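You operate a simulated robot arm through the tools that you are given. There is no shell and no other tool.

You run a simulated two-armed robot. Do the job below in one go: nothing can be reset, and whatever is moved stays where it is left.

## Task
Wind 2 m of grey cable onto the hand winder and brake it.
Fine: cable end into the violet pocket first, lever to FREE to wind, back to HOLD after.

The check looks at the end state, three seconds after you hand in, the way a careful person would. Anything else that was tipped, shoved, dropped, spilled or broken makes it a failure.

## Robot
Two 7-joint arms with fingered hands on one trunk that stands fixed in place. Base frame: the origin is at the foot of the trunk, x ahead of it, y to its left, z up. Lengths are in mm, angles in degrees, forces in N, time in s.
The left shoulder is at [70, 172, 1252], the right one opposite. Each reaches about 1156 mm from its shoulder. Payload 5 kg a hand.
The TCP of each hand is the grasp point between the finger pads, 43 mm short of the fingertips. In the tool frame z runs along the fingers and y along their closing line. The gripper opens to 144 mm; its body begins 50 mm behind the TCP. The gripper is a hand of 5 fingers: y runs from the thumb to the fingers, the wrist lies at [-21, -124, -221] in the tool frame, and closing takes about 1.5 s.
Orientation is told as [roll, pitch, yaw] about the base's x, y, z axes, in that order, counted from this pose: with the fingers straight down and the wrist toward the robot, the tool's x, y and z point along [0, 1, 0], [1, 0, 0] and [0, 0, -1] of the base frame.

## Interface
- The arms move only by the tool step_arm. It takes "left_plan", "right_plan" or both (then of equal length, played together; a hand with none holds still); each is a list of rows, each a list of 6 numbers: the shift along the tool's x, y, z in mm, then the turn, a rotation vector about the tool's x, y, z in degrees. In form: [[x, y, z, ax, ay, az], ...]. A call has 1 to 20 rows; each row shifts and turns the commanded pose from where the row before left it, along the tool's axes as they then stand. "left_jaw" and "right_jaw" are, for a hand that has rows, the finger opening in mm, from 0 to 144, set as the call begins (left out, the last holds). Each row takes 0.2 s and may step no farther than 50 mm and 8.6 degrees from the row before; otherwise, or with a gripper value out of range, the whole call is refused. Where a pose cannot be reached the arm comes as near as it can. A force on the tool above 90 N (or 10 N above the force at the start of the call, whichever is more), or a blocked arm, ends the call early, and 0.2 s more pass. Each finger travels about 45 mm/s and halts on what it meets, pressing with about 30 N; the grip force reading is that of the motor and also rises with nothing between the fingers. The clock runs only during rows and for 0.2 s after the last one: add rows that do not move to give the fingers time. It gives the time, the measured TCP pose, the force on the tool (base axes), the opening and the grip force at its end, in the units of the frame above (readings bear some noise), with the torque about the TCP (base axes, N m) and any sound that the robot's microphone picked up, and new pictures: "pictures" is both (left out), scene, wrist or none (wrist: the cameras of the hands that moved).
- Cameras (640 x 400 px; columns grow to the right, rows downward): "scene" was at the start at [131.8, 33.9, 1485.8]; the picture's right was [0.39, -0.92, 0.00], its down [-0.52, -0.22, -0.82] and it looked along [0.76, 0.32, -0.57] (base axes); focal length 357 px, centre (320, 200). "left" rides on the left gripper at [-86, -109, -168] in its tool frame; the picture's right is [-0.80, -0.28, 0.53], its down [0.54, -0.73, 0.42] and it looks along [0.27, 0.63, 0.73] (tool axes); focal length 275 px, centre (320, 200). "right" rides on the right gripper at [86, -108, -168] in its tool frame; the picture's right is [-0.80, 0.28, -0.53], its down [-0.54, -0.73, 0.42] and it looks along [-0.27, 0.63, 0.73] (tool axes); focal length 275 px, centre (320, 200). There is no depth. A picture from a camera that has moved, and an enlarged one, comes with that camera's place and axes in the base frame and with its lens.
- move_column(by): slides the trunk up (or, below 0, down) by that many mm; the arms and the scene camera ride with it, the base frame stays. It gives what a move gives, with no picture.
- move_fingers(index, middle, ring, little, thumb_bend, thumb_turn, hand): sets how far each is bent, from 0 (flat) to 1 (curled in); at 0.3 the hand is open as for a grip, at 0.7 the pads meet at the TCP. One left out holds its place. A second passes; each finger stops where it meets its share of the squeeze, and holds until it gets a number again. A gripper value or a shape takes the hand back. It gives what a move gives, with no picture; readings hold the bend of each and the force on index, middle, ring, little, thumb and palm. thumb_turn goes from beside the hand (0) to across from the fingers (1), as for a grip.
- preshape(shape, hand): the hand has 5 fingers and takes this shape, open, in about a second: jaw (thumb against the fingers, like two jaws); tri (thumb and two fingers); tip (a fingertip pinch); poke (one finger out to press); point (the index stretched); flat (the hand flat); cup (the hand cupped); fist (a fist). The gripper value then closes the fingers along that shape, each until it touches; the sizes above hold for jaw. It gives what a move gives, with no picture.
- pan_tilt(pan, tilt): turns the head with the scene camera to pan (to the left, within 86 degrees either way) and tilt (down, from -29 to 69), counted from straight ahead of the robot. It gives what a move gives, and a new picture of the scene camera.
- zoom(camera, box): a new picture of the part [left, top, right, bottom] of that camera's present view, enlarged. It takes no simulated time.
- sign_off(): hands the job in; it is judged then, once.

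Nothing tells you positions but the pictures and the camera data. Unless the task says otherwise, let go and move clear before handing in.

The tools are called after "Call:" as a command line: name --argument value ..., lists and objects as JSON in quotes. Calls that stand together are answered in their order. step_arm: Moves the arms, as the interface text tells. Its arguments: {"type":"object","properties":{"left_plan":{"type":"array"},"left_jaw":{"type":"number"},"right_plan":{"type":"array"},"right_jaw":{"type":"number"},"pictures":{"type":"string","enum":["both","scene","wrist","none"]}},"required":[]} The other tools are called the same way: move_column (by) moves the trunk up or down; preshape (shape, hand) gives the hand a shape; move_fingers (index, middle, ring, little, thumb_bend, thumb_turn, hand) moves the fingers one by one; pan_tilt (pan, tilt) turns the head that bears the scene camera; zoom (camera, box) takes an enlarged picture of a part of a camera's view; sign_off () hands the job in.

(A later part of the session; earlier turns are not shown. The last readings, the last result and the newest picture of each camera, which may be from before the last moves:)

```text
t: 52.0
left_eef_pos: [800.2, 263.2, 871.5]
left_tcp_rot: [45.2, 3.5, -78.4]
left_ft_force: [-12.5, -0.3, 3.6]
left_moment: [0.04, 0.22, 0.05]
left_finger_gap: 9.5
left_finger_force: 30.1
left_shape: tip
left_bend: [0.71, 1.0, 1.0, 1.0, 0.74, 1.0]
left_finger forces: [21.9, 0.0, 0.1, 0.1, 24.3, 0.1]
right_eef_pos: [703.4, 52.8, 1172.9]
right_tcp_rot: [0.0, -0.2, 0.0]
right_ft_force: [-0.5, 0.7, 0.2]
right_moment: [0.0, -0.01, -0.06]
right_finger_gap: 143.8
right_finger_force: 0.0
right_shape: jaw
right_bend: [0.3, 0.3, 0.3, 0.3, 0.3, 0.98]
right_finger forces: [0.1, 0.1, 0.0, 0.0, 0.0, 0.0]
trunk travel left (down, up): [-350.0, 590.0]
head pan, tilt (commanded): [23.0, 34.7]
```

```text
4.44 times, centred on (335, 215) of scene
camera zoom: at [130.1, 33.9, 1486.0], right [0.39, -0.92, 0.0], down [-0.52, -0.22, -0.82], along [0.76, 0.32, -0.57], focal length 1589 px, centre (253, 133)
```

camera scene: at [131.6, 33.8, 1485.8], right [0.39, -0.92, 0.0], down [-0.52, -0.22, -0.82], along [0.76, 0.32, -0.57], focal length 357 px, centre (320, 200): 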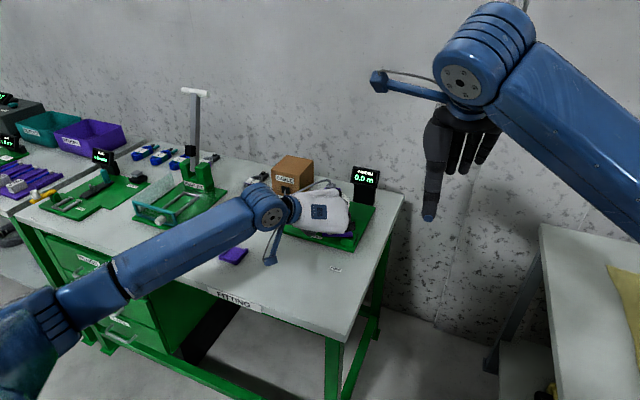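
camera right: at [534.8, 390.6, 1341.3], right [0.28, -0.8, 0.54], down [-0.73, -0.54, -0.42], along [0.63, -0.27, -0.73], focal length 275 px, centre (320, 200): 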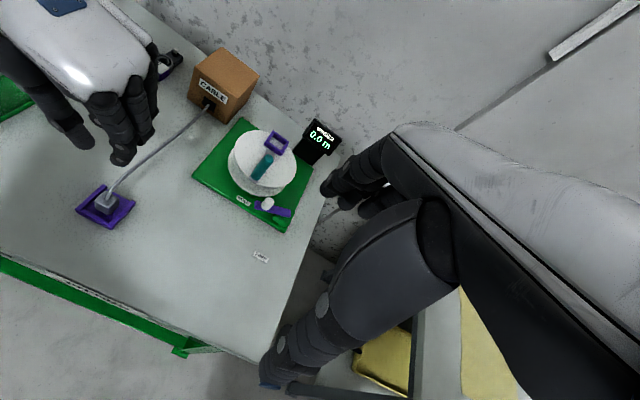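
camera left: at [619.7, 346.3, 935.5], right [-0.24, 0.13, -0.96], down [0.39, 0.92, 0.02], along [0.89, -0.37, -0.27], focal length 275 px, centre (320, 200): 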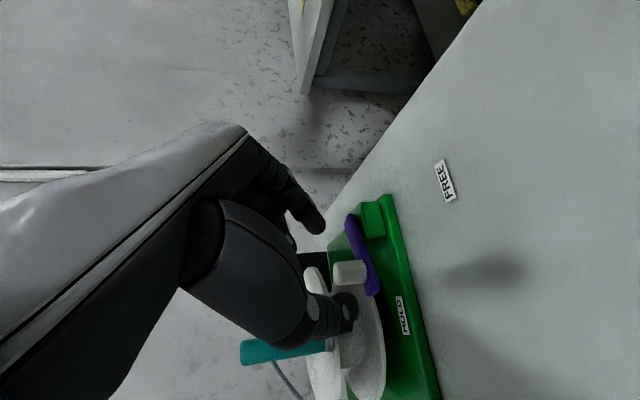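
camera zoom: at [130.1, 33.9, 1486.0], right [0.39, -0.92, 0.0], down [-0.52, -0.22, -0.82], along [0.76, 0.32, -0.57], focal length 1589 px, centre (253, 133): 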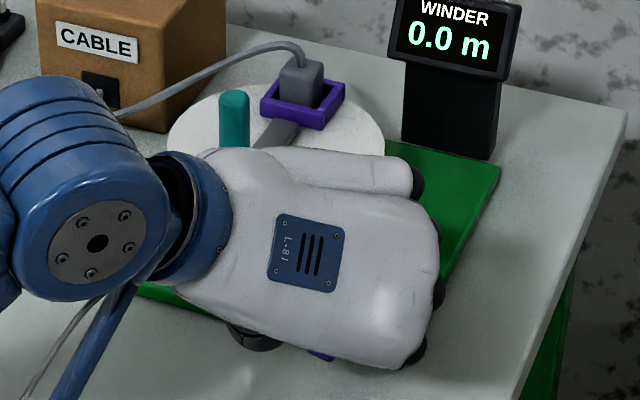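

Call:
step_arm --left_plan '[[-3.82, 9.47, -4.71, 0, 0, 0], [-1.19, 8.31, -1.95, 0, 0, 0], [0, 0, 0, 0, 0, 0]]' --pictures "none"

Call:
zoom --camera "left" --box '[240, 170, 460, 370]'

Call:
zoom --camera "right" --box '[60, 30, 240, 210]'

```text
t: 52.8
left_eef_pos: [796.7, 248.4, 870.2]
left_tcp_rot: [45.4, 3.7, -78.2]
left_ft_force: [-12.3, 13.8, 4.8]
left_moment: [0.47, 0.2, 0.67]
left_finger_gap: 9.3
left_finger_force: 30.5
left_shape: tip
left_bend: [0.71, 1.0, 1.0, 1.0, 0.74, 1.0]
left_finger forces: [0.0, 0.1, 0.0, 0.1, 31.6, 0.1]
right_eef_pos: [701.7, 55.0, 1172.3]
right_tcp_rot: [-0.1, -0.1, 0.0]
right_ft_force: [0.6, -1.2, 0.2]
right_moment: [0.0, 0.0, 0.04]
right_finger_gap: 144.1
right_finger_force: 0.1
right_shape: jaw
right_bend: [0.3, 0.3, 0.3, 0.3, 0.3, 0.98]
right_finger forces: [0.0, 0.0, 0.1, 0.0, 0.0, 0.0]
trunk travel left (down, up): [-350.0, 590.0]
head pan, tilt (commanded): [23.0, 34.7]
```

```text
2.00 times, centred on (350, 270) of left
camera zoom: at [600.1, 314.7, 933.8], right [-0.25, 0.3, -0.92], down [0.52, 0.84, 0.14], along [0.82, -0.45, -0.36], focal length 551 px, centre (260, 60)
```

zoom: 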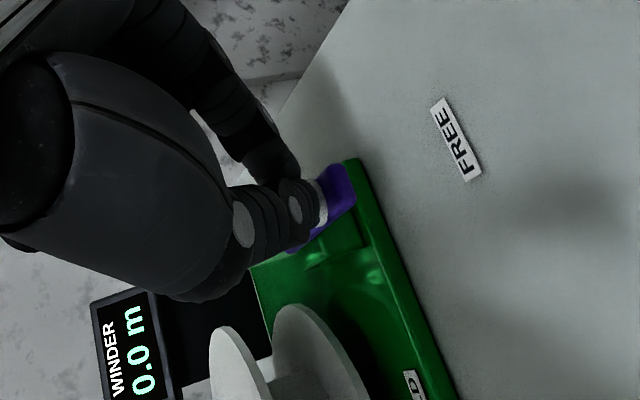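

```text
2.22 times, centred on (150, 120) of right
camera zoom: at [594.0, 140.6, 1341.8], right [0.28, -0.8, 0.54], down [-0.72, -0.54, -0.42], along [0.63, -0.27, -0.73], focal length 612 px, centre (698, 378)
```

zoom: 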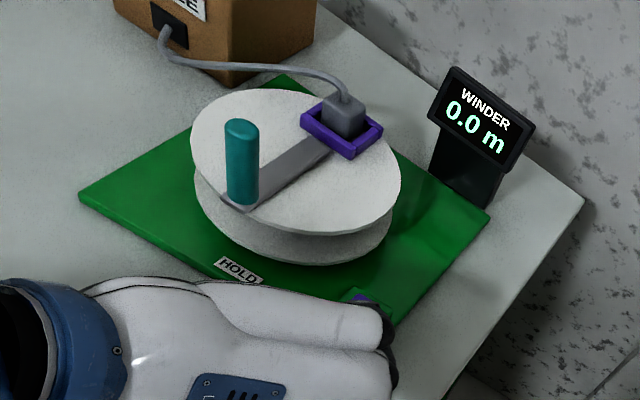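

Call:
step_arm --left_plan '[[-0.5, 4.9, -0.9, 0, 0, 0], [0, 0, 0, 0, 0, 0]]' --pictures "none"

Call:
zoom --camera "left" --box '[240, 170, 460, 370]'

```text
t: 53.4
left_eef_pos: [796.3, 242.4, 869.8]
left_tcp_rot: [45.5, 3.5, -78.3]
left_ft_force: [-12.6, 21.3, 5.0]
left_moment: [0.72, 0.15, 1.0]
left_finger_gap: 9.2
left_finger_force: 29.8
left_shape: tip
left_bend: [0.72, 1.0, 1.0, 1.0, 0.73, 1.0]
left_finger forces: [0.1, 0.0, 0.0, 0.0, 32.2, 0.0]
right_eef_pos: [701.3, 55.0, 1172.4]
right_tcp_rot: [-0.1, -0.1, 0.0]
right_ft_force: [0.4, -0.7, -0.3]
right_moment: [0.02, 0.02, -0.04]
right_finger_gap: 144.1
right_finger_force: 0.1
right_shape: jaw
right_bend: [0.3, 0.3, 0.3, 0.3, 0.3, 0.98]
right_finger forces: [0.0, 0.0, 0.0, 0.0, 0.0, 0.1]
trunk travel left (down, up): [-350.0, 590.0]
head pan, tilt (commanded): [23.0, 34.7]
```

```text
2.00 times, centred on (350, 270) of left
camera zoom: at [599.9, 309.3, 933.7], right [-0.24, 0.3, -0.92], down [0.52, 0.84, 0.13], along [0.82, -0.45, -0.36], focal length 551 px, centre (260, 60)
```

zoom: 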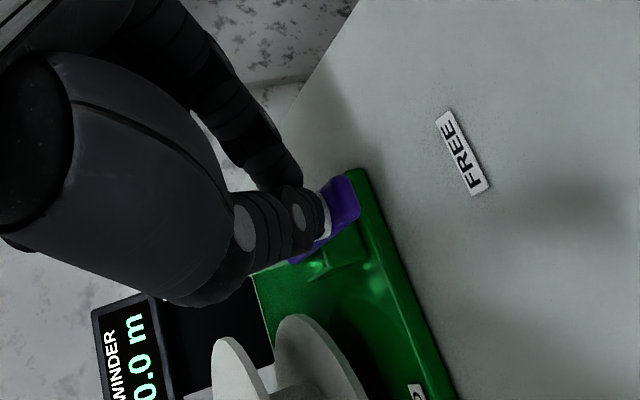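

The force now builds with the thumb alone pushing, so the lever looks to be at its FREE stop. I'll let go, back out and inspect.

Call:
step_arm --left_plan '[[0, -4, 0, 0, 0, 0], [0, 0, 0, 0, 0, 0], [0, 0, 0, 0, 0, 0], [0, 0, 0, 0, 0, 0], [0, 0, 0, 0, 0, 0], [0, 0, -10, 0, 0, 0], [0, 0, -20, 0, 0, 0], [0, 0, -30, 0, 0, 0], [0, 0, -30, 0, 0, 0]]' --left_jaw 60 --pictures "none"

Call:
zoom --camera "left" --box '[260, 160, 560, 400]'

Call:
zoom --camera "right" --box '[60, 30, 240, 210]'

Call:
zoom --camera "scene" --box '[270, 150, 390, 280]'

```text
t: 55.4
left_eef_pos: [734.3, 226.3, 932.5]
left_tcp_rot: [45.4, 3.6, -78.4]
left_ft_force: [0.8, -0.4, 0.0]
left_moment: [-0.03, -0.02, 0.03]
left_finger_gap: 59.6
left_finger_force: 0.0
left_shape: tip
left_bend: [0.73, 0.98, 0.99, 0.99, 0.72, 1.0]
left_finger forces: [0.0, 0.0, 0.1, 0.0, 0.0, 0.1]
right_eef_pos: [701.8, 53.3, 1172.6]
right_tcp_rot: [0.0, 0.1, 0.1]
right_ft_force: [-0.3, 0.2, -0.1]
right_moment: [0.01, -0.02, -0.02]
right_finger_gap: 143.9
right_finger_force: 0.1
right_shape: jaw
right_bend: [0.3, 0.3, 0.3, 0.3, 0.3, 0.98]
right_finger forces: [0.0, 0.0, 0.1, 0.1, 0.0, 0.0]
trunk travel left (down, up): [-350.0, 590.0]
head pan, tilt (commanded): [23.0, 34.7]
```

```text
1.67 times, centred on (410, 280) of left
camera zoom: at [538.1, 293.3, 997.2], right [-0.24, 0.3, -0.92], down [0.52, 0.84, 0.13], along [0.82, -0.45, -0.36], focal length 459 px, centre (170, 67)
```

zoom: 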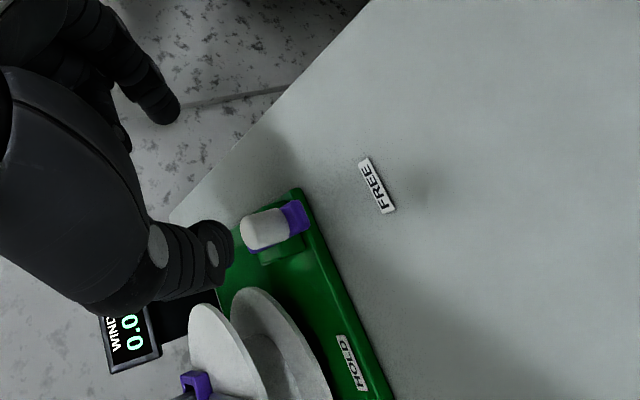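

```text
2.22 times, centred on (150, 120) of right
camera zoom: at [595.0, 138.3, 1341.6], right [0.28, -0.8, 0.53], down [-0.73, -0.54, -0.42], along [0.63, -0.27, -0.73], focal length 612 px, centre (698, 378)
```

zoom: 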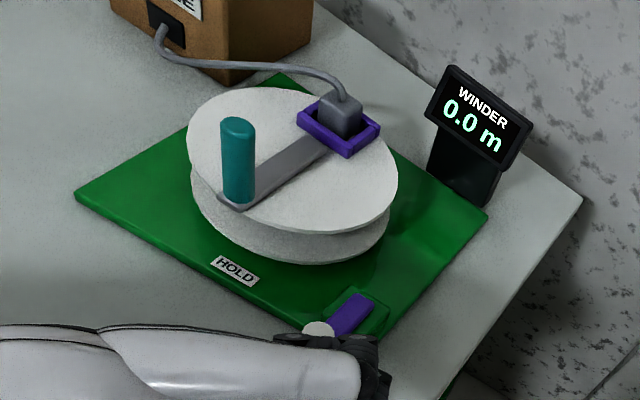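

```text
3.08 times, centred on (330, 215) of scene
camera zoom: at [131.1, 33.6, 1485.9], right [0.39, -0.92, 0.0], down [-0.52, -0.22, -0.82], along [0.76, 0.32, -0.57], focal length 1100 px, centre (289, 154)
```

zoom: 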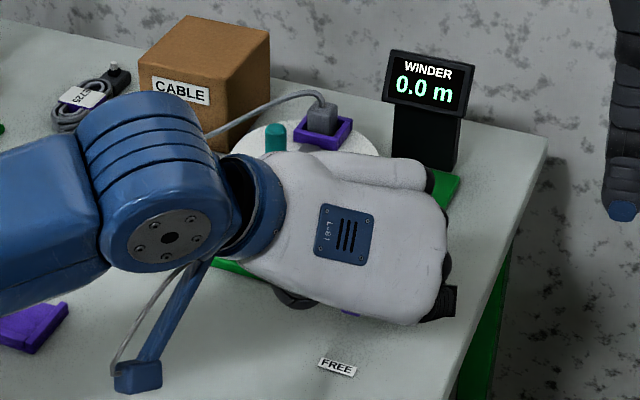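

The lever now points toward the robot, at FREE. I'll raise the hand clear to confirm its angle.

Call:
step_arm --left_plan '[[23.6, -2.1, -23.4, 0, 0, 0], [23.6, -2.1, -23.4, 0, 0, 0], [23.6, -2.1, -23.4, 0, 0, 0], [23.6, -2.1, -23.4, 0, 0, 0], [23.6, -2.1, -23.4, 0, 0, 0]]' --left_jaw 60 --pictures "none"

Call:
zoom --camera "left" --box '[320, 140, 620, 400]'

Call:
zoom --camera "right" --box '[60, 30, 240, 210]'

Call:
zoom --camera "scene" --box '[270, 150, 390, 280]'

```text
t: 56.6
left_eef_pos: [734.6, 224.7, 1100.0]
left_tcp_rot: [45.3, 3.6, -78.4]
left_ft_force: [-0.7, 0.0, 0.5]
left_moment: [0.05, -0.02, 0.02]
left_finger_gap: 59.7
left_finger_force: 0.1
left_shape: tip
left_bend: [0.73, 0.98, 0.99, 0.99, 0.72, 1.0]
left_finger forces: [0.1, 0.0, 0.1, 0.0, 0.0, 0.1]
right_eef_pos: [701.4, 53.2, 1171.3]
right_tcp_rot: [-0.1, -0.1, 0.0]
right_ft_force: [0.4, 0.3, 0.0]
right_moment: [0.01, 0.0, 0.02]
right_finger_gap: 144.0
right_finger_force: 0.1
right_shape: jaw
right_bend: [0.3, 0.3, 0.3, 0.3, 0.3, 0.98]
right_finger forces: [0.0, 0.0, 0.1, 0.0, 0.0, 0.1]
trunk travel left (down, up): [-350.0, 590.0]
head pan, tilt (commanded): [23.0, 34.7]
```

```text
1.54 times, centred on (470, 270) of left
camera zoom: at [538.2, 292.7, 1163.9], right [-0.25, 0.3, -0.92], down [0.52, 0.84, 0.13], along [0.82, -0.45, -0.36], focal length 424 px, centre (89, 92)
```

zoom: 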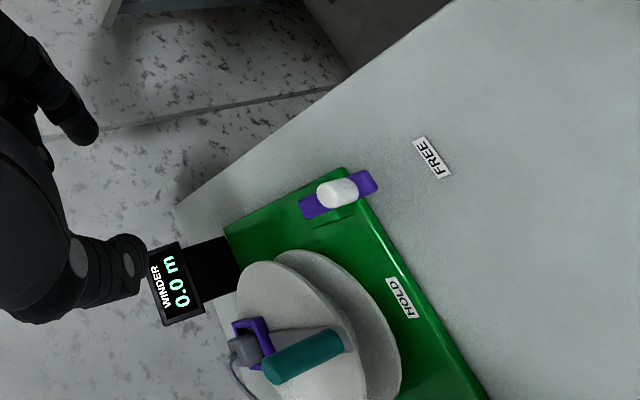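

```text
2.22 times, centred on (150, 120) of right
camera zoom: at [595.5, 138.1, 1341.3], right [0.28, -0.8, 0.53], down [-0.73, -0.54, -0.42], along [0.63, -0.27, -0.73], focal length 612 px, centre (698, 378)
```

zoom: 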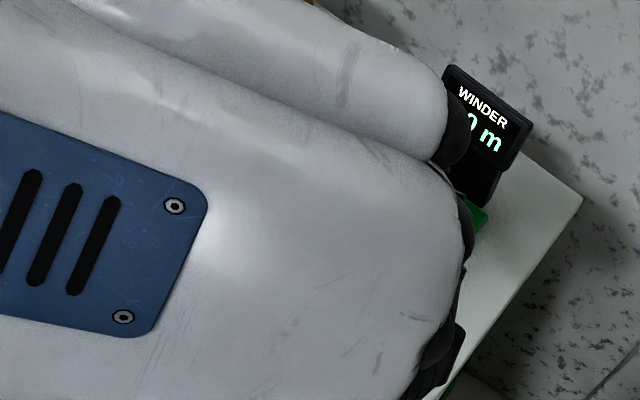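

```text
3.08 times, centred on (330, 215) of scene
camera zoom: at [131.7, 33.4, 1485.7], right [0.39, -0.92, 0.0], down [-0.52, -0.22, -0.82], along [0.76, 0.32, -0.57], focal length 1100 px, centre (289, 154)
```

zoom: 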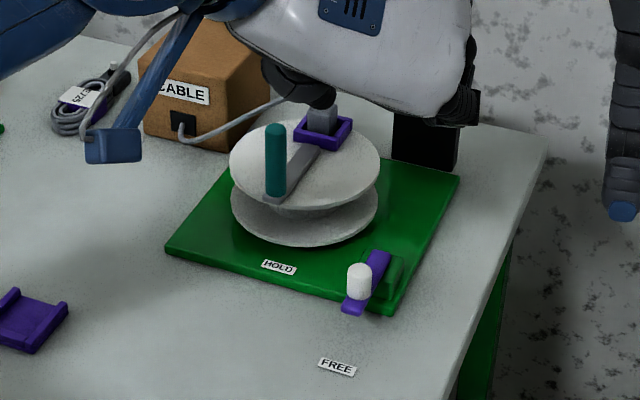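

The lever points at FREE. Now the crank: I'll turn the left hand back to fingers-down at yaw 0, keeping it high.

Call:
step_arm --left_plan '[[0, 0, 0, 0, 0, -6], [0, 0, 0, 0, 0, -6], [0, 0, 0, 7, 0, 0], [0, 0, 0, 0, -7.5, 0], [0, 0, 0, 0, -7.5, 0], [0, 0, 0, 0, -7.5, 0], [0, 0, 0, 0, -7.5, 0], [0, 0, 0, 0, -7.5, 0], [0, 0, 0, 0, -7.5, 0], [0, 0, 0, 0, 0, -8.125], [0, 0, 0, 0, 0, -8.125], [0, 0, 0, 0, 0, -8.125], [0, 0, 0, 0, 0, -8.125], [0, 0, 0, 0, 0, -8.125], [0, 0, 0, 0, 0, -8.125], [0, 0, 0, 0, 0, -8.125], [0, 0, 0, 0, 0, -8.125], [0, 0, 0, 0, 0, 0]]' --left_jaw 60

Call:
zoom --camera "right" --box '[60, 30, 240, 210]'

```text
t: 60.4
left_eef_pos: [734.4, 228.3, 1098.3]
left_tcp_rot: [-0.1, 0.0, 0.0]
left_ft_force: [0.3, 1.2, 0.3]
left_moment: [-0.01, 0.02, 0.0]
left_finger_gap: 59.9
left_finger_force: 0.0
left_shape: tip
left_bend: [0.73, 0.98, 0.99, 0.99, 0.72, 1.0]
left_finger forces: [0.1, 0.1, 0.0, 0.1, 0.1, 0.0]
right_eef_pos: [703.9, 53.5, 1171.9]
right_tcp_rot: [0.0, 0.0, 0.0]
right_ft_force: [0.4, 0.4, 0.3]
right_moment: [-0.01, -0.01, -0.01]
right_finger_gap: 143.9
right_finger_force: 0.0
right_shape: jaw
right_bend: [0.3, 0.3, 0.3, 0.3, 0.3, 0.98]
right_finger forces: [0.0, 0.1, 0.0, 0.1, 0.0, 0.0]
trunk travel left (down, up): [-350.0, 590.0]
head pan, tilt (commanded): [23.0, 34.7]
camera scene: at [131.7, 34.3, 1485.8], right [0.39, -0.92, 0.0], down [-0.52, -0.22, -0.82], along [0.76, 0.32, -0.57], focal length 357 px, centre (320, 200)
camera left: at [626.2, 142.2, 1267.3], right [-0.28, -0.8, -0.53], down [-0.73, 0.54, -0.42], along [0.63, 0.27, -0.73], focal length 275 px, centre (320, 200)
```

scene: 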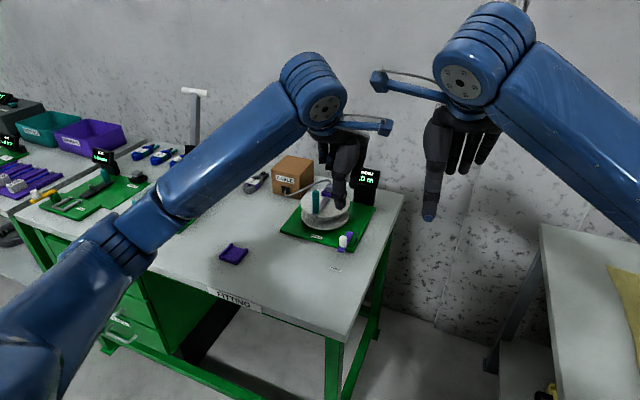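
left: 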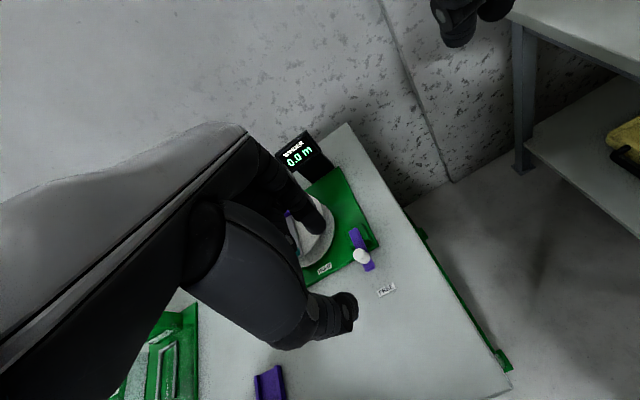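

```text
2.22 times, centred on (150, 120) of right
camera zoom: at [595.6, 139.0, 1341.2], right [0.28, -0.8, 0.53], down [-0.73, -0.54, -0.42], along [0.63, -0.27, -0.73], focal length 612 px, centre (698, 378)
```

zoom: 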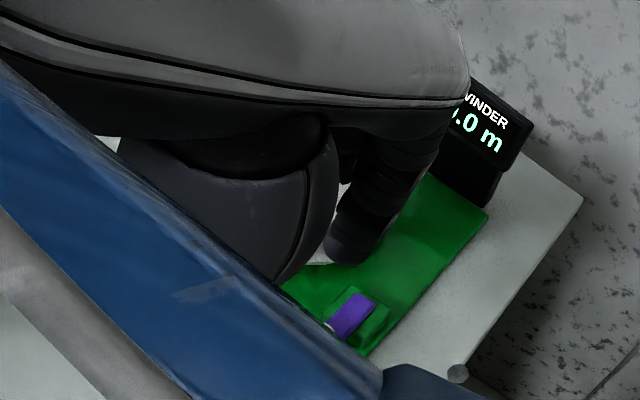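

Moving over the crank knob and part-way down.

Call:
step_arm --left_plan '[[28.4, 33.4, 0, 0, 0, 0], [28.4, 33.4, 0, 0, 0, 0], [28.4, 33.4, 0, 0, 0, 0], [28.4, 33.4, 0, 0, 0, 0], [28.4, 33.4, 0, 0, 0, 0], [0, 0, 40, 0, 0, 0], [0, 0, 35, 0, 0, 0], [0, 0, 0, 0, 0, 0]]' --left_jaw 66

Call:
zoom --camera "right" --box '[80, 0, 220, 130]'

Call:
zoom --camera "scene" --box '[270, 120, 380, 240]'

Call:
zoom --camera "left" --box '[220, 150, 480, 400]'

```text
t: 62.2
left_eef_pos: [902.6, 369.8, 1025.8]
left_tcp_rot: [0.0, 0.0, 0.0]
left_ft_force: [1.0, 0.1, -0.6]
left_moment: [0.02, -0.05, 0.04]
left_finger_gap: 65.7
left_finger_force: 0.1
left_shape: tip
left_bend: [0.73, 0.98, 0.99, 0.99, 0.72, 1.0]
left_finger forces: [0.1, 0.1, 0.0, 0.0, 0.1, 0.0]
right_eef_pos: [703.6, 52.6, 1172.0]
right_tcp_rot: [0.0, 0.0, 0.1]
right_ft_force: [0.3, -1.2, -0.1]
right_moment: [0.0, -0.05, -0.01]
right_finger_gap: 144.2
right_finger_force: 0.1
right_shape: jaw
right_bend: [0.3, 0.3, 0.3, 0.3, 0.3, 0.98]
right_finger forces: [0.0, 0.0, 0.0, 0.0, 0.1, 0.0]
trunk travel left (down, up): [-350.0, 590.0]
head pan, tilt (commanded): [23.0, 34.7]
camera scene: at [131.6, 33.5, 1485.9], right [0.39, -0.92, 0.0], down [-0.52, -0.22, -0.82], along [0.76, 0.32, -0.57], focal length 357 px, centre (320, 200)
camera left: at [794.2, 285.2, 1193.8], right [-0.28, -0.8, -0.53], down [-0.73, 0.54, -0.42], along [0.63, 0.27, -0.73], focal length 275 px, centre (320, 200)
```

scene: 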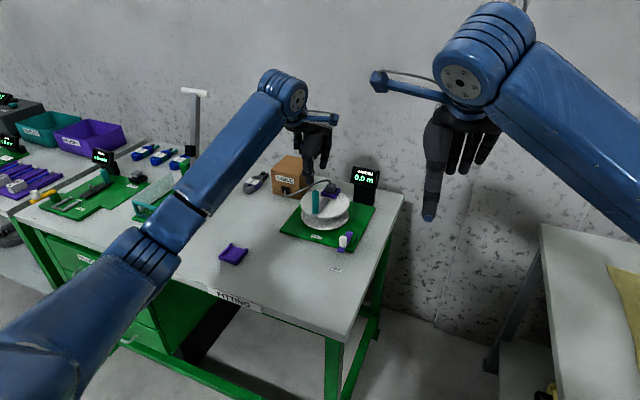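
left: 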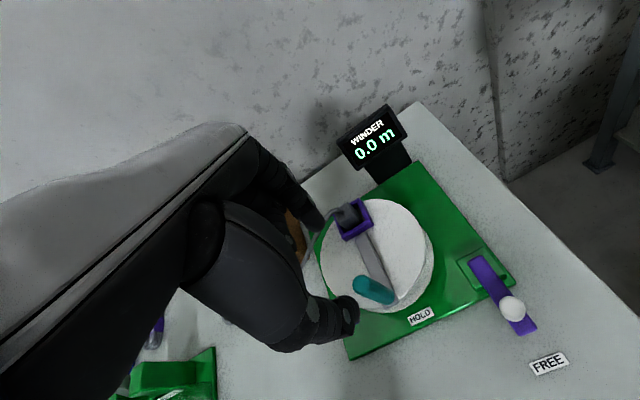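

```text
3.08 times, centred on (150, 65) of right
camera zoom: at [595.5, 138.3, 1341.4], right [0.28, -0.8, 0.53], down [-0.73, -0.54, -0.42], along [0.63, -0.27, -0.73], focal length 847 px, centre (843, 615)
```

zoom: 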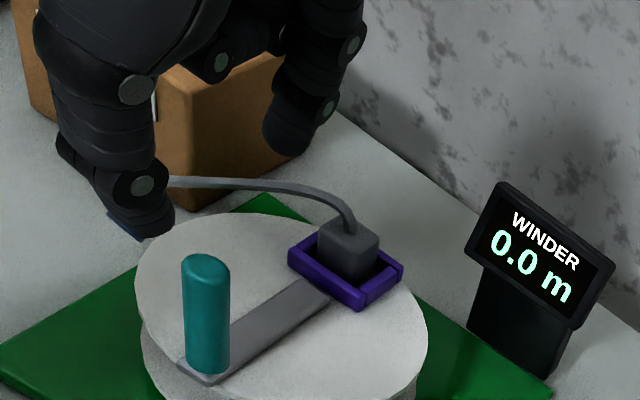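

```text
3.33 times, centred on (325, 180) of scene
camera zoom: at [131.6, 33.5, 1485.9], right [0.39, -0.92, 0.0], down [-0.52, -0.22, -0.82], along [0.76, 0.32, -0.57], focal length 1191 px, centre (303, 267)
```

zoom: 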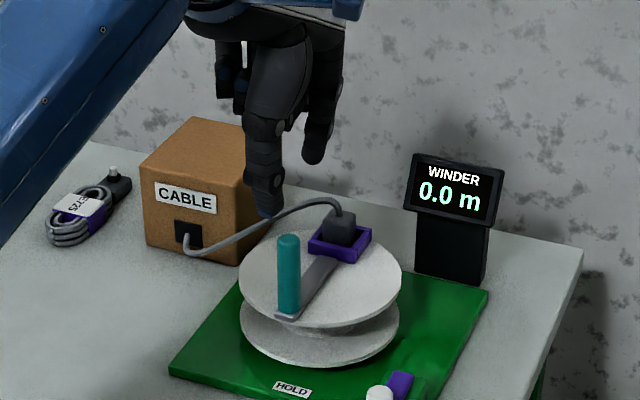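

```text
1.60 times, centred on (350, 275) of left
camera zoom: at [794.2, 285.2, 1193.8], right [-0.28, -0.8, -0.53], down [-0.73, 0.54, -0.42], along [0.63, 0.27, -0.73], focal length 440 px, centre (272, 80)
```

zoom: 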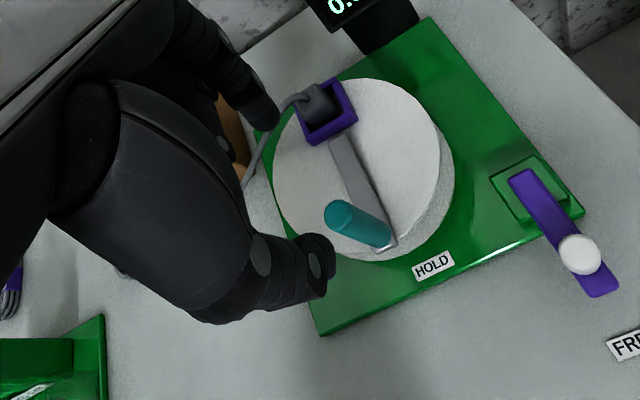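

Alignment over the crank knob looks good in the wrist view. Descending around it in two stages.

Call:
step_arm --left_plan '[[0, 0, 20, 0, 0, 0], [0, 0, 20, 0, 0, 0], [0, 0, 20, 0, 0, 0], [0, 0, 0, 0, 0, 0]]' --pictures "none"

Call:
zoom --camera "left" --box '[260, 180, 400, 340]'

Call:
zoom --camera "right" --box '[80, 0, 220, 130]'

Call:
zoom --camera "scene" --box '[280, 140, 360, 230]'

```text
t: 63.2
left_eef_pos: [901.7, 369.3, 965.8]
left_tcp_rot: [0.0, 0.0, 0.1]
left_ft_force: [-0.2, -0.4, -0.2]
left_moment: [0.02, 0.01, -0.04]
left_finger_gap: 65.6
left_finger_force: 0.0
left_shape: tip
left_bend: [0.73, 0.98, 0.99, 0.99, 0.72, 1.0]
left_finger forces: [0.1, 0.0, 0.0, 0.0, 0.1, 0.0]
right_eef_pos: [703.6, 53.4, 1172.0]
right_tcp_rot: [0.0, 0.1, -0.1]
right_ft_force: [-0.6, 0.0, 0.9]
right_moment: [-0.02, -0.01, 0.0]
right_finger_gap: 143.8
right_finger_force: 0.1
right_shape: jaw
right_bend: [0.3, 0.3, 0.3, 0.3, 0.3, 0.98]
right_finger forces: [0.0, 0.0, 0.1, 0.2, 0.0, 0.0]
trunk travel left (down, up): [-350.0, 590.0]
head pan, tilt (commanded): [23.0, 34.7]
```

```text
2.50 times, centred on (330, 260) of left
camera zoom: at [793.3, 283.7, 1133.9], right [-0.28, -0.8, -0.53], down [-0.73, 0.54, -0.42], along [0.63, 0.27, -0.73], focal length 688 px, centre (295, 50)
```

zoom: 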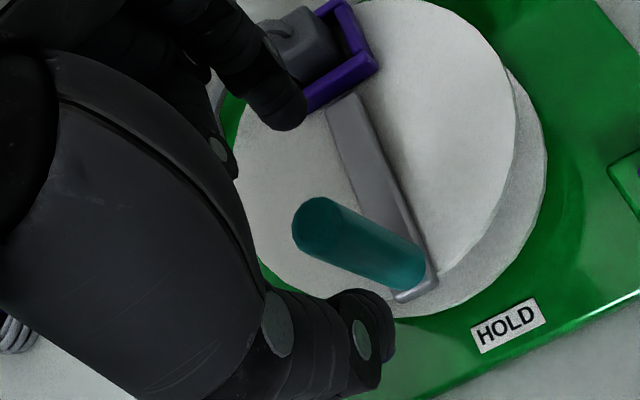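

```text
3.08 times, centred on (150, 65) of right
camera zoom: at [595.6, 138.5, 1341.3], right [0.28, -0.8, 0.53], down [-0.73, -0.54, -0.42], along [0.63, -0.27, -0.73], focal length 847 px, centre (843, 615)
```

zoom: 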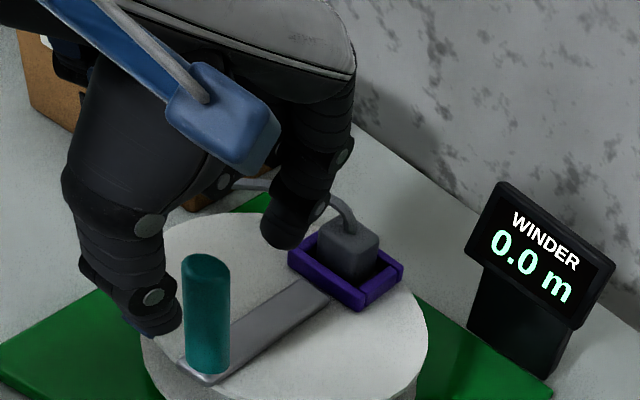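

```text
4.44 times, centred on (320, 185) of scene
camera zoom: at [131.8, 33.8, 1485.8], right [0.39, -0.92, 0.0], down [-0.52, -0.22, -0.82], along [0.76, 0.32, -0.57], focal length 1589 px, centre (320, 267)
```

zoom: 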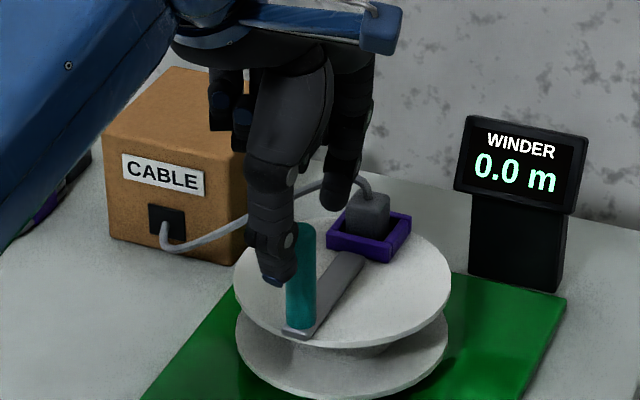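

The knob is slightly toward the thumb side, so I'll shift 5 mm back and finish the descent to z≈928.

Call:
step_arm --left_plan '[[0, -5, 0, 0, 0, 0], [0, 0, 13, 0, 0, 0], [0, 0, 13, 0, 0, 0], [0, 0, 12, 0, 0, 0], [0, 0, 0, 0, 0, 0]]' --pictures "none"

Call:
zoom --camera "left" --box '[260, 180, 400, 340]'

Call:
zoom --camera "right" --box '[80, 0, 220, 130]'

Call:
zoom --camera "scene" --box '[280, 140, 360, 230]'

```text
t: 64.4
left_eef_pos: [896.8, 369.0, 925.7]
left_tcp_rot: [0.0, 0.0, 0.0]
left_ft_force: [0.0, 0.4, 0.3]
left_moment: [0.03, 0.0, 0.03]
left_finger_gap: 65.5
left_finger_force: 0.1
left_shape: tip
left_bend: [0.73, 0.98, 0.99, 0.99, 0.72, 1.0]
left_finger forces: [0.1, 0.0, 0.0, 0.0, 0.0, 0.1]
right_eef_pos: [703.2, 53.3, 1171.9]
right_tcp_rot: [0.0, 0.0, 0.0]
right_ft_force: [-0.4, -0.2, 1.0]
right_moment: [0.02, 0.06, 0.0]
right_finger_gap: 144.0
right_finger_force: 0.1
right_shape: jaw
right_bend: [0.3, 0.3, 0.3, 0.3, 0.3, 0.98]
right_finger forces: [0.1, 0.1, 0.1, 0.0, 0.0, 0.1]
trunk travel left (down, up): [-350.0, 590.0]
head pan, tilt (commanded): [23.0, 34.7]
```

```text
2.50 times, centred on (330, 260) of left
camera zoom: at [789.2, 283.1, 1093.8], right [-0.28, -0.8, -0.53], down [-0.73, 0.54, -0.42], along [0.63, 0.27, -0.73], focal length 688 px, centre (295, 50)
```

zoom: 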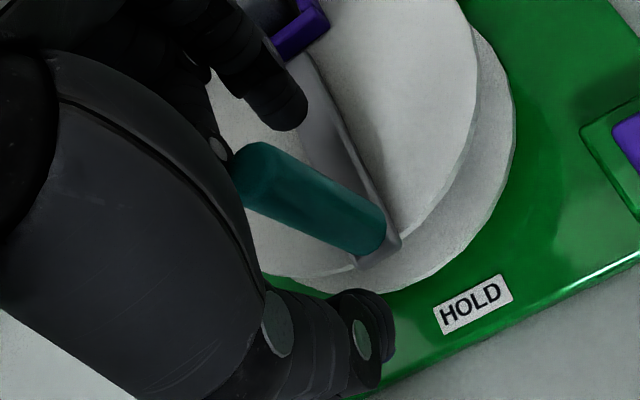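

```text
3.08 times, centred on (150, 65) of right
camera zoom: at [595.8, 138.6, 1341.2], right [0.28, -0.8, 0.53], down [-0.73, -0.54, -0.42], along [0.63, -0.27, -0.73], focal length 847 px, centre (843, 615)
```

zoom: 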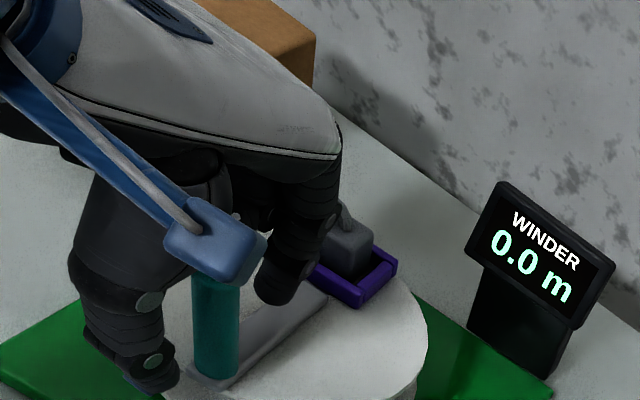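

```text
4.44 times, centred on (320, 185) of scene
camera zoom: at [132.0, 33.9, 1485.8], right [0.39, -0.92, 0.0], down [-0.52, -0.22, -0.82], along [0.76, 0.32, -0.57], focal length 1589 px, centre (320, 267)
```

zoom: 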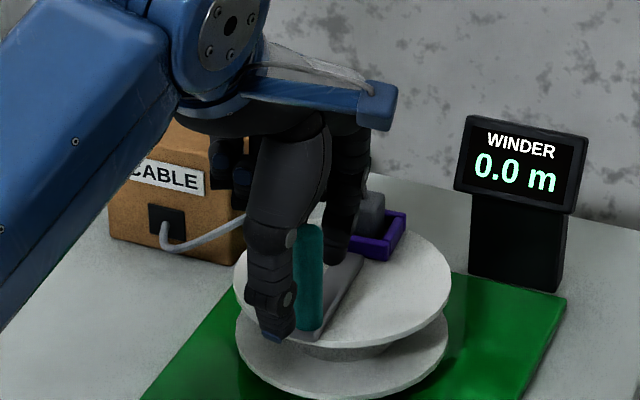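

The pinch line passes about 4 mm off the knob's axis in y. I'll shift −4 mm in y and −2 mm in x, then close.

Call:
step_arm --left_plan '[[-4, -2, 0, 0, 0, 0], [0, 0, 0, 0, 0, 0], [0, 0, 0, 0, 0, 0]]' --left_jaw 45 --pictures "none"

Call:
step_arm --left_plan '[[0, 0, 0, 0, 0, 0], [0, 0, 0, 0, 0, 0], [0, 0, 0, 0, 0, 0], [0, 0, 0, 0, 0, 0], [0, 0, 0, 0, 0, 0], [0, 0, 0, 0, 0, 0], [0, 0, 0, 0, 0, 0]]' --left_jaw 6 --pictures "none"

Call:
zoom --camera "left" --box '[260, 180, 400, 340]'

Call:
zoom --camera "right" --box '[80, 0, 220, 130]'

Call:
zoom --camera "scene" --box '[280, 140, 360, 230]'

```text
t: 65.2
left_eef_pos: [895.4, 365.2, 926.3]
left_tcp_rot: [0.0, 0.0, 0.1]
left_ft_force: [-1.0, -0.6, 0.1]
left_moment: [0.0, 0.01, 0.0]
left_finger_gap: 46.0
left_finger_force: 0.1
left_shape: tip
left_bend: [0.73, 0.98, 0.99, 0.99, 0.74, 1.0]
left_finger forces: [0.1, 0.4, 0.0, 0.0, 0.0, 0.0]
right_eef_pos: [703.8, 53.1, 1171.4]
right_tcp_rot: [0.0, 0.0, 0.0]
right_ft_force: [-0.5, -0.6, -0.7]
right_moment: [0.02, -0.01, -0.01]
right_finger_gap: 144.0
right_finger_force: 0.0
right_shape: jaw
right_bend: [0.3, 0.3, 0.3, 0.3, 0.3, 0.98]
right_finger forces: [0.0, 0.0, 0.0, 0.0, 0.1, 0.0]
trunk travel left (down, up): [-350.0, 590.0]
head pan, tilt (commanded): [23.0, 34.7]
```

```text
t: 66.8
left_eef_pos: [895.3, 365.9, 925.1]
left_tcp_rot: [0.0, 0.0, 0.1]
left_ft_force: [-4.1, -0.1, -1.2]
left_moment: [-0.01, 0.13, 0.03]
left_finger_gap: 10.6
left_finger_force: 29.9
left_shape: tip
left_bend: [0.66, 1.0, 1.0, 1.0, 0.72, 1.0]
left_finger forces: [25.2, 0.0, 0.0, 0.1, 28.0, 0.1]
right_eef_pos: [704.9, 53.2, 1172.5]
right_tcp_rot: [0.1, 0.0, 0.0]
right_ft_force: [-0.1, -1.2, -0.9]
right_moment: [-0.01, 0.01, 0.05]
right_finger_gap: 143.9
right_finger_force: 0.0
right_shape: jaw
right_bend: [0.3, 0.3, 0.3, 0.3, 0.3, 0.98]
right_finger forces: [0.0, 0.0, 0.1, 0.0, 0.0, 0.1]
trunk travel left (down, up): [-350.0, 590.0]
head pan, tilt (commanded): [23.0, 34.7]
```

```text
2.50 times, centred on (330, 260) of left
camera zoom: at [786.9, 279.6, 1093.7], right [-0.28, -0.8, -0.53], down [-0.73, 0.54, -0.42], along [0.63, 0.27, -0.73], focal length 688 px, centre (295, 50)
```

zoom: 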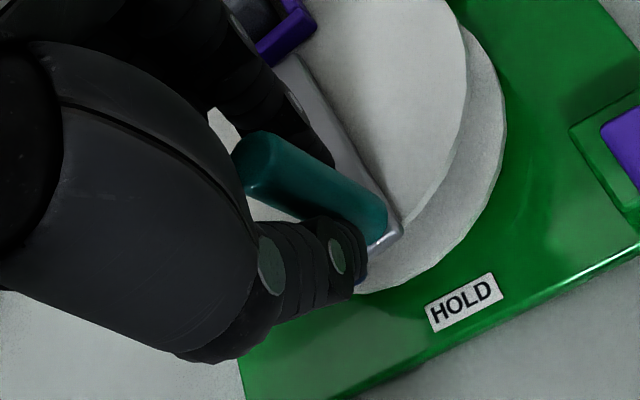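

```text
3.08 times, centred on (150, 65) of right
camera zoom: at [595.5, 138.7, 1341.3], right [0.28, -0.8, 0.53], down [-0.73, -0.54, -0.42], along [0.63, -0.27, -0.73], focal length 847 px, centre (843, 615)
```

zoom: 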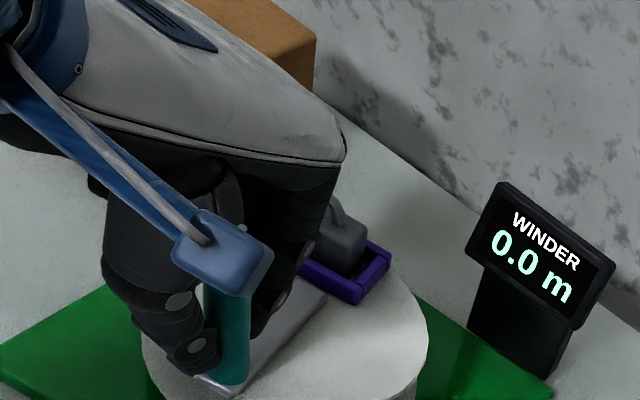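

```text
4.44 times, centred on (320, 185) of scene
camera zoom: at [131.6, 34.0, 1485.8], right [0.39, -0.92, 0.0], down [-0.52, -0.22, -0.82], along [0.76, 0.32, -0.57], focal length 1589 px, centre (320, 267)
```

zoom: 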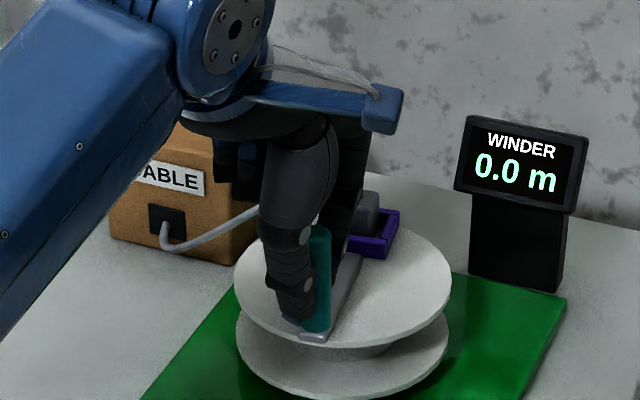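

The crank knob is gripped (25/28 N), and the drum is free because it turned slightly as the fingers closed. I'll crank a first quarter-turn clockwise, with a circle of about 61 mm around (958, 370), and watch force and display.

Call:
step_arm --left_plan '[[15.9, -0.1, 0, 0, 0, 0], [15.5, 3.9, 0, 0, 0, 0], [13.8, 7.9, 0, 0, 0, 0], [0, 0, 0, 0, 0, 0]]' --pictures "none"

Call:
zoom --camera "right" --box '[60, 0, 240, 150]'

Call:
zoom --camera "scene" --box '[270, 130, 390, 240]'

Call:
zoom --camera "left" --box '[240, 160, 440, 360]'

```text
t: 67.8
left_eef_pos: [908.1, 410.9, 924.8]
left_tcp_rot: [-0.1, 0.1, -0.2]
left_ft_force: [8.5, -8.9, -7.7]
left_moment: [-0.41, -0.39, -0.17]
left_finger_gap: 10.2
left_finger_force: 29.8
left_shape: tip
left_bend: [0.71, 1.0, 1.0, 1.0, 0.72, 1.0]
left_finger forces: [35.1, 0.1, 0.0, 0.0, 26.9, 0.0]
right_eef_pos: [705.1, 52.9, 1171.9]
right_tcp_rot: [0.1, 0.0, -0.1]
right_ft_force: [-0.8, 0.3, -0.4]
right_moment: [0.0, -0.01, 0.01]
right_finger_gap: 144.1
right_finger_force: 0.0
right_shape: jaw
right_bend: [0.3, 0.3, 0.3, 0.3, 0.3, 0.98]
right_finger forces: [0.0, 0.1, 0.0, 0.1, 0.0, 0.0]
trunk travel left (down, up): [-350.0, 590.0]
head pan, tilt (commanded): [23.0, 34.7]
```

```text
2.67 times, centred on (150, 75) of right
camera zoom: at [597.2, 138.4, 1340.4], right [0.28, -0.8, 0.53], down [-0.73, -0.54, -0.42], along [0.63, -0.27, -0.73], focal length 734 px, centre (773, 533)
```

zoom: 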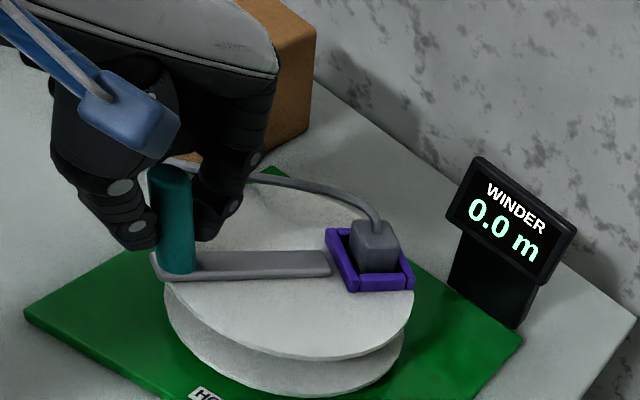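

```text
3.64 times, centred on (330, 185) of scene
camera zoom: at [133.9, 33.0, 1485.6], right [0.39, -0.92, 0.0], down [-0.53, -0.22, -0.82], along [0.76, 0.32, -0.57], focal length 1300 px, centre (284, 254)
```

zoom: 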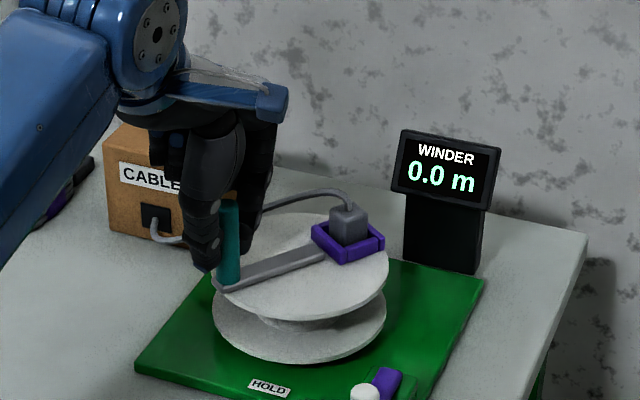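

```text
2.00 times, centred on (340, 260) of left
camera zoom: at [800.0, 323.9, 1093.1], right [-0.28, -0.8, -0.53], down [-0.73, 0.54, -0.42], along [0.63, 0.27, -0.73], focal length 551 px, centre (280, 80)
```

zoom: 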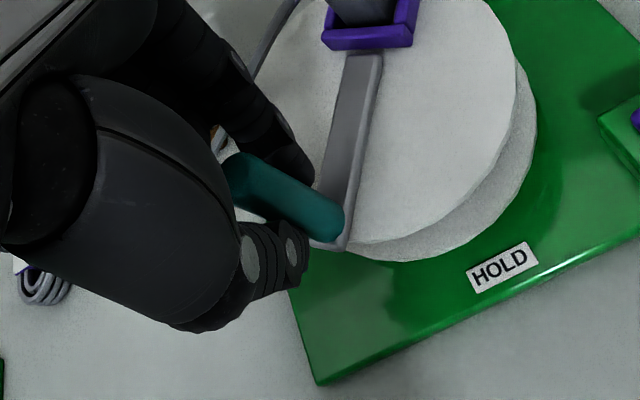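

The drum turns with the crank, and the force shows my circle is about 2–3 mm too wide. I'll refine it to radius ≈59.5 mm and continue, watching the display for direction.

Call:
step_arm --left_plan '[[8.9, 15.65, 0, 0, 0, 0], [6.0, 14.35, 0, 0, 0, 0], [2.0, 15.4, 0, 0, 0, 0], [-2.0, 15.4, 0, 0, 0, 0], [0, 0, 0, 0, 0, 0]]' --pictures "none"

Call:
zoom --camera "right" --box '[60, 0, 240, 150]'

Call:
zoom --camera "scene" --box '[270, 130, 390, 240]'

Call:
zoom --camera "left" --box '[240, 160, 440, 360]'

```text
t: 69.0
left_eef_pos: [967.6, 430.2, 923.2]
left_tcp_rot: [0.0, 0.1, 0.0]
left_ft_force: [-1.7, 9.0, -20.3]
left_moment: [-0.16, -0.18, -0.11]
left_finger_gap: 7.9
left_finger_force: 30.5
left_shape: tip
left_bend: [0.71, 1.0, 1.0, 1.0, 0.72, 1.0]
left_finger forces: [29.4, 0.0, 0.1, 0.1, 38.4, 0.0]
right_eef_pos: [705.1, 55.2, 1170.7]
right_tcp_rot: [-0.1, 0.0, 0.0]
right_ft_force: [0.1, 0.3, 0.2]
right_moment: [-0.01, -0.02, -0.04]
right_finger_gap: 144.0
right_finger_force: 0.1
right_shape: jaw
right_bend: [0.3, 0.3, 0.3, 0.3, 0.3, 0.98]
right_finger forces: [0.1, 0.0, 0.1, 0.1, 0.0, 0.0]
trunk travel left (down, up): [-350.0, 590.0]
head pan, tilt (commanded): [23.0, 34.7]
```

```text
2.67 times, centred on (150, 75) of right
camera zoom: at [597.8, 141.7, 1339.7], right [0.29, -0.8, 0.54], down [-0.73, -0.54, -0.42], along [0.63, -0.27, -0.73], focal length 734 px, centre (773, 533)
```

zoom: 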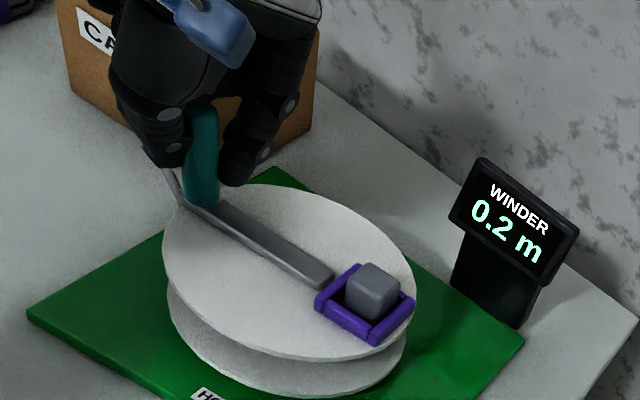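

```text
3.64 times, centred on (330, 185) of scene
camera zoom: at [134.3, 36.8, 1485.3], right [0.39, -0.92, 0.0], down [-0.53, -0.22, -0.82], along [0.76, 0.32, -0.57], focal length 1300 px, centre (284, 254)
```

zoom: 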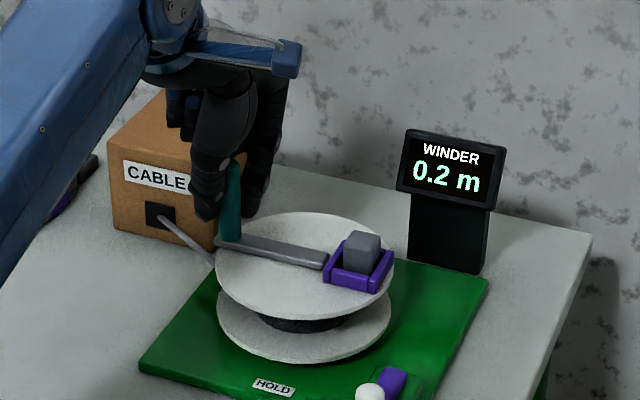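

```text
2.00 times, centred on (340, 260) of left
camera zoom: at [860.2, 344.0, 1091.3], right [-0.28, -0.8, -0.53], down [-0.73, 0.54, -0.42], along [0.62, 0.27, -0.73], focal length 551 px, centre (280, 80)
```

zoom: 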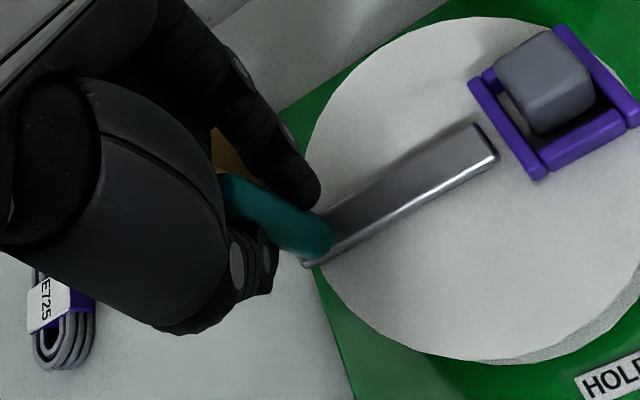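

Clockwise winds: the display reads 0.2 m and the cable now feeds into the groove. Geometry is clearer too: the crank radius is nearer 66 mm about (962, 372), so the knob has slid about 5 mm in the grip. I'll recentre and continue on the better circle.

Call:
step_arm --left_plan '[[5.3, 0.7, 0, 0, 0, 0], [-2.2, 14.8, 0, 0, 0, 0], [-6.6, 15.9, 0, 0, 0, 0], [-10.5, 13.7, 0, 0, 0, 0], [0, 0, 0, 0, 0, 0]]' --pictures "none"

Call:
zoom --camera "left" --box '[240, 160, 440, 360]'

Call:
zoom --camera "scene" --box '[270, 130, 390, 240]'

Call:
zoom --camera "right" --box '[60, 0, 240, 150]'

```text
t: 70.2
left_eef_pos: [1013.0, 413.9, 921.2]
left_tcp_rot: [-0.1, 0.2, 0.0]
left_ft_force: [-7.0, 2.4, -24.8]
left_moment: [-1.69, -0.55, -0.37]
left_finger_gap: 9.9
left_finger_force: 29.9
left_shape: tip
left_bend: [0.72, 1.0, 1.0, 1.0, 0.72, 1.0]
left_finger forces: [47.9, 0.0, 0.0, 0.1, 51.4, 0.0]
right_eef_pos: [704.8, 54.8, 1170.0]
right_tcp_rot: [-0.1, 0.0, -0.1]
right_ft_force: [-0.3, -0.8, -0.8]
right_moment: [0.01, -0.02, 0.01]
right_finger_gap: 144.0
right_finger_force: 0.0
right_shape: jaw
right_bend: [0.3, 0.3, 0.3, 0.3, 0.3, 0.98]
right_finger forces: [0.0, 0.0, 0.0, 0.0, 0.1, 0.0]
trunk travel left (down, up): [-350.0, 590.0]
head pan, tilt (commanded): [23.0, 34.7]
```

```text
2.00 times, centred on (340, 260) of left
camera zoom: at [905.3, 327.7, 1089.5], right [-0.29, -0.8, -0.53], down [-0.73, 0.54, -0.42], along [0.62, 0.27, -0.73], focal length 551 px, centre (280, 80)
```

zoom: 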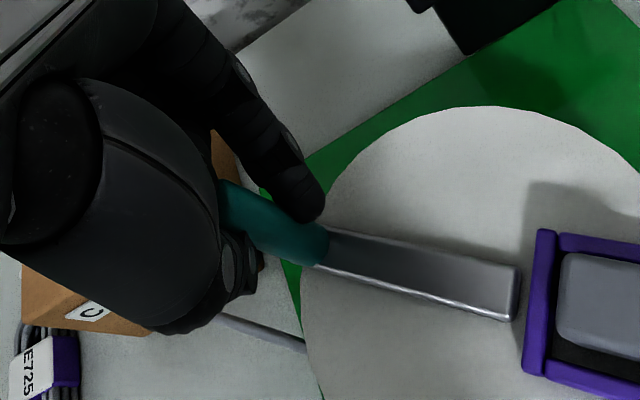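

```text
3.64 times, centred on (330, 185) of scene
camera zoom: at [134.6, 36.5, 1485.4], right [0.39, -0.92, 0.0], down [-0.53, -0.22, -0.82], along [0.76, 0.32, -0.57], focal length 1300 px, centre (284, 254)
```

zoom: 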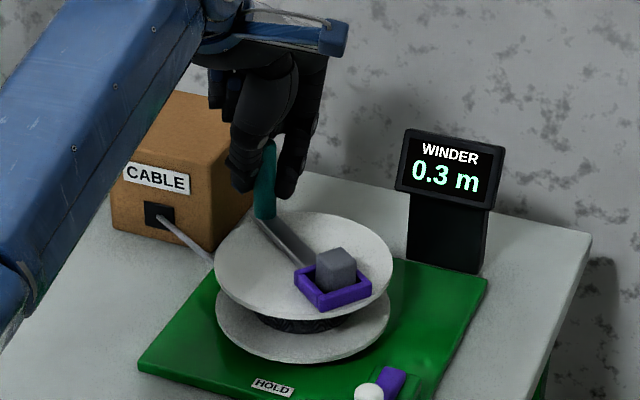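

```text
2.67 times, centred on (150, 75) of right
camera zoom: at [598.1, 141.0, 1339.6], right [0.29, -0.8, 0.54], down [-0.73, -0.54, -0.42], along [0.62, -0.27, -0.73], focal length 734 px, centre (773, 533)
```

zoom: 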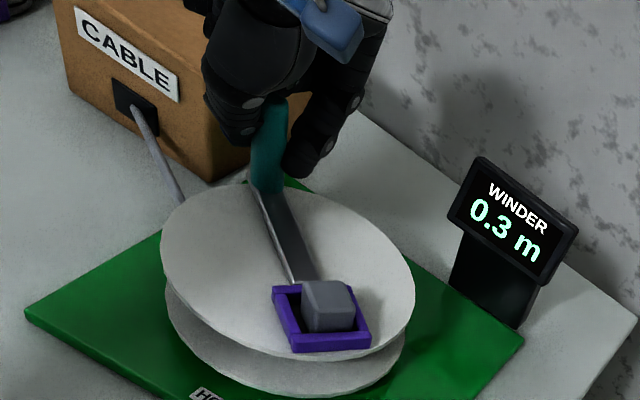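

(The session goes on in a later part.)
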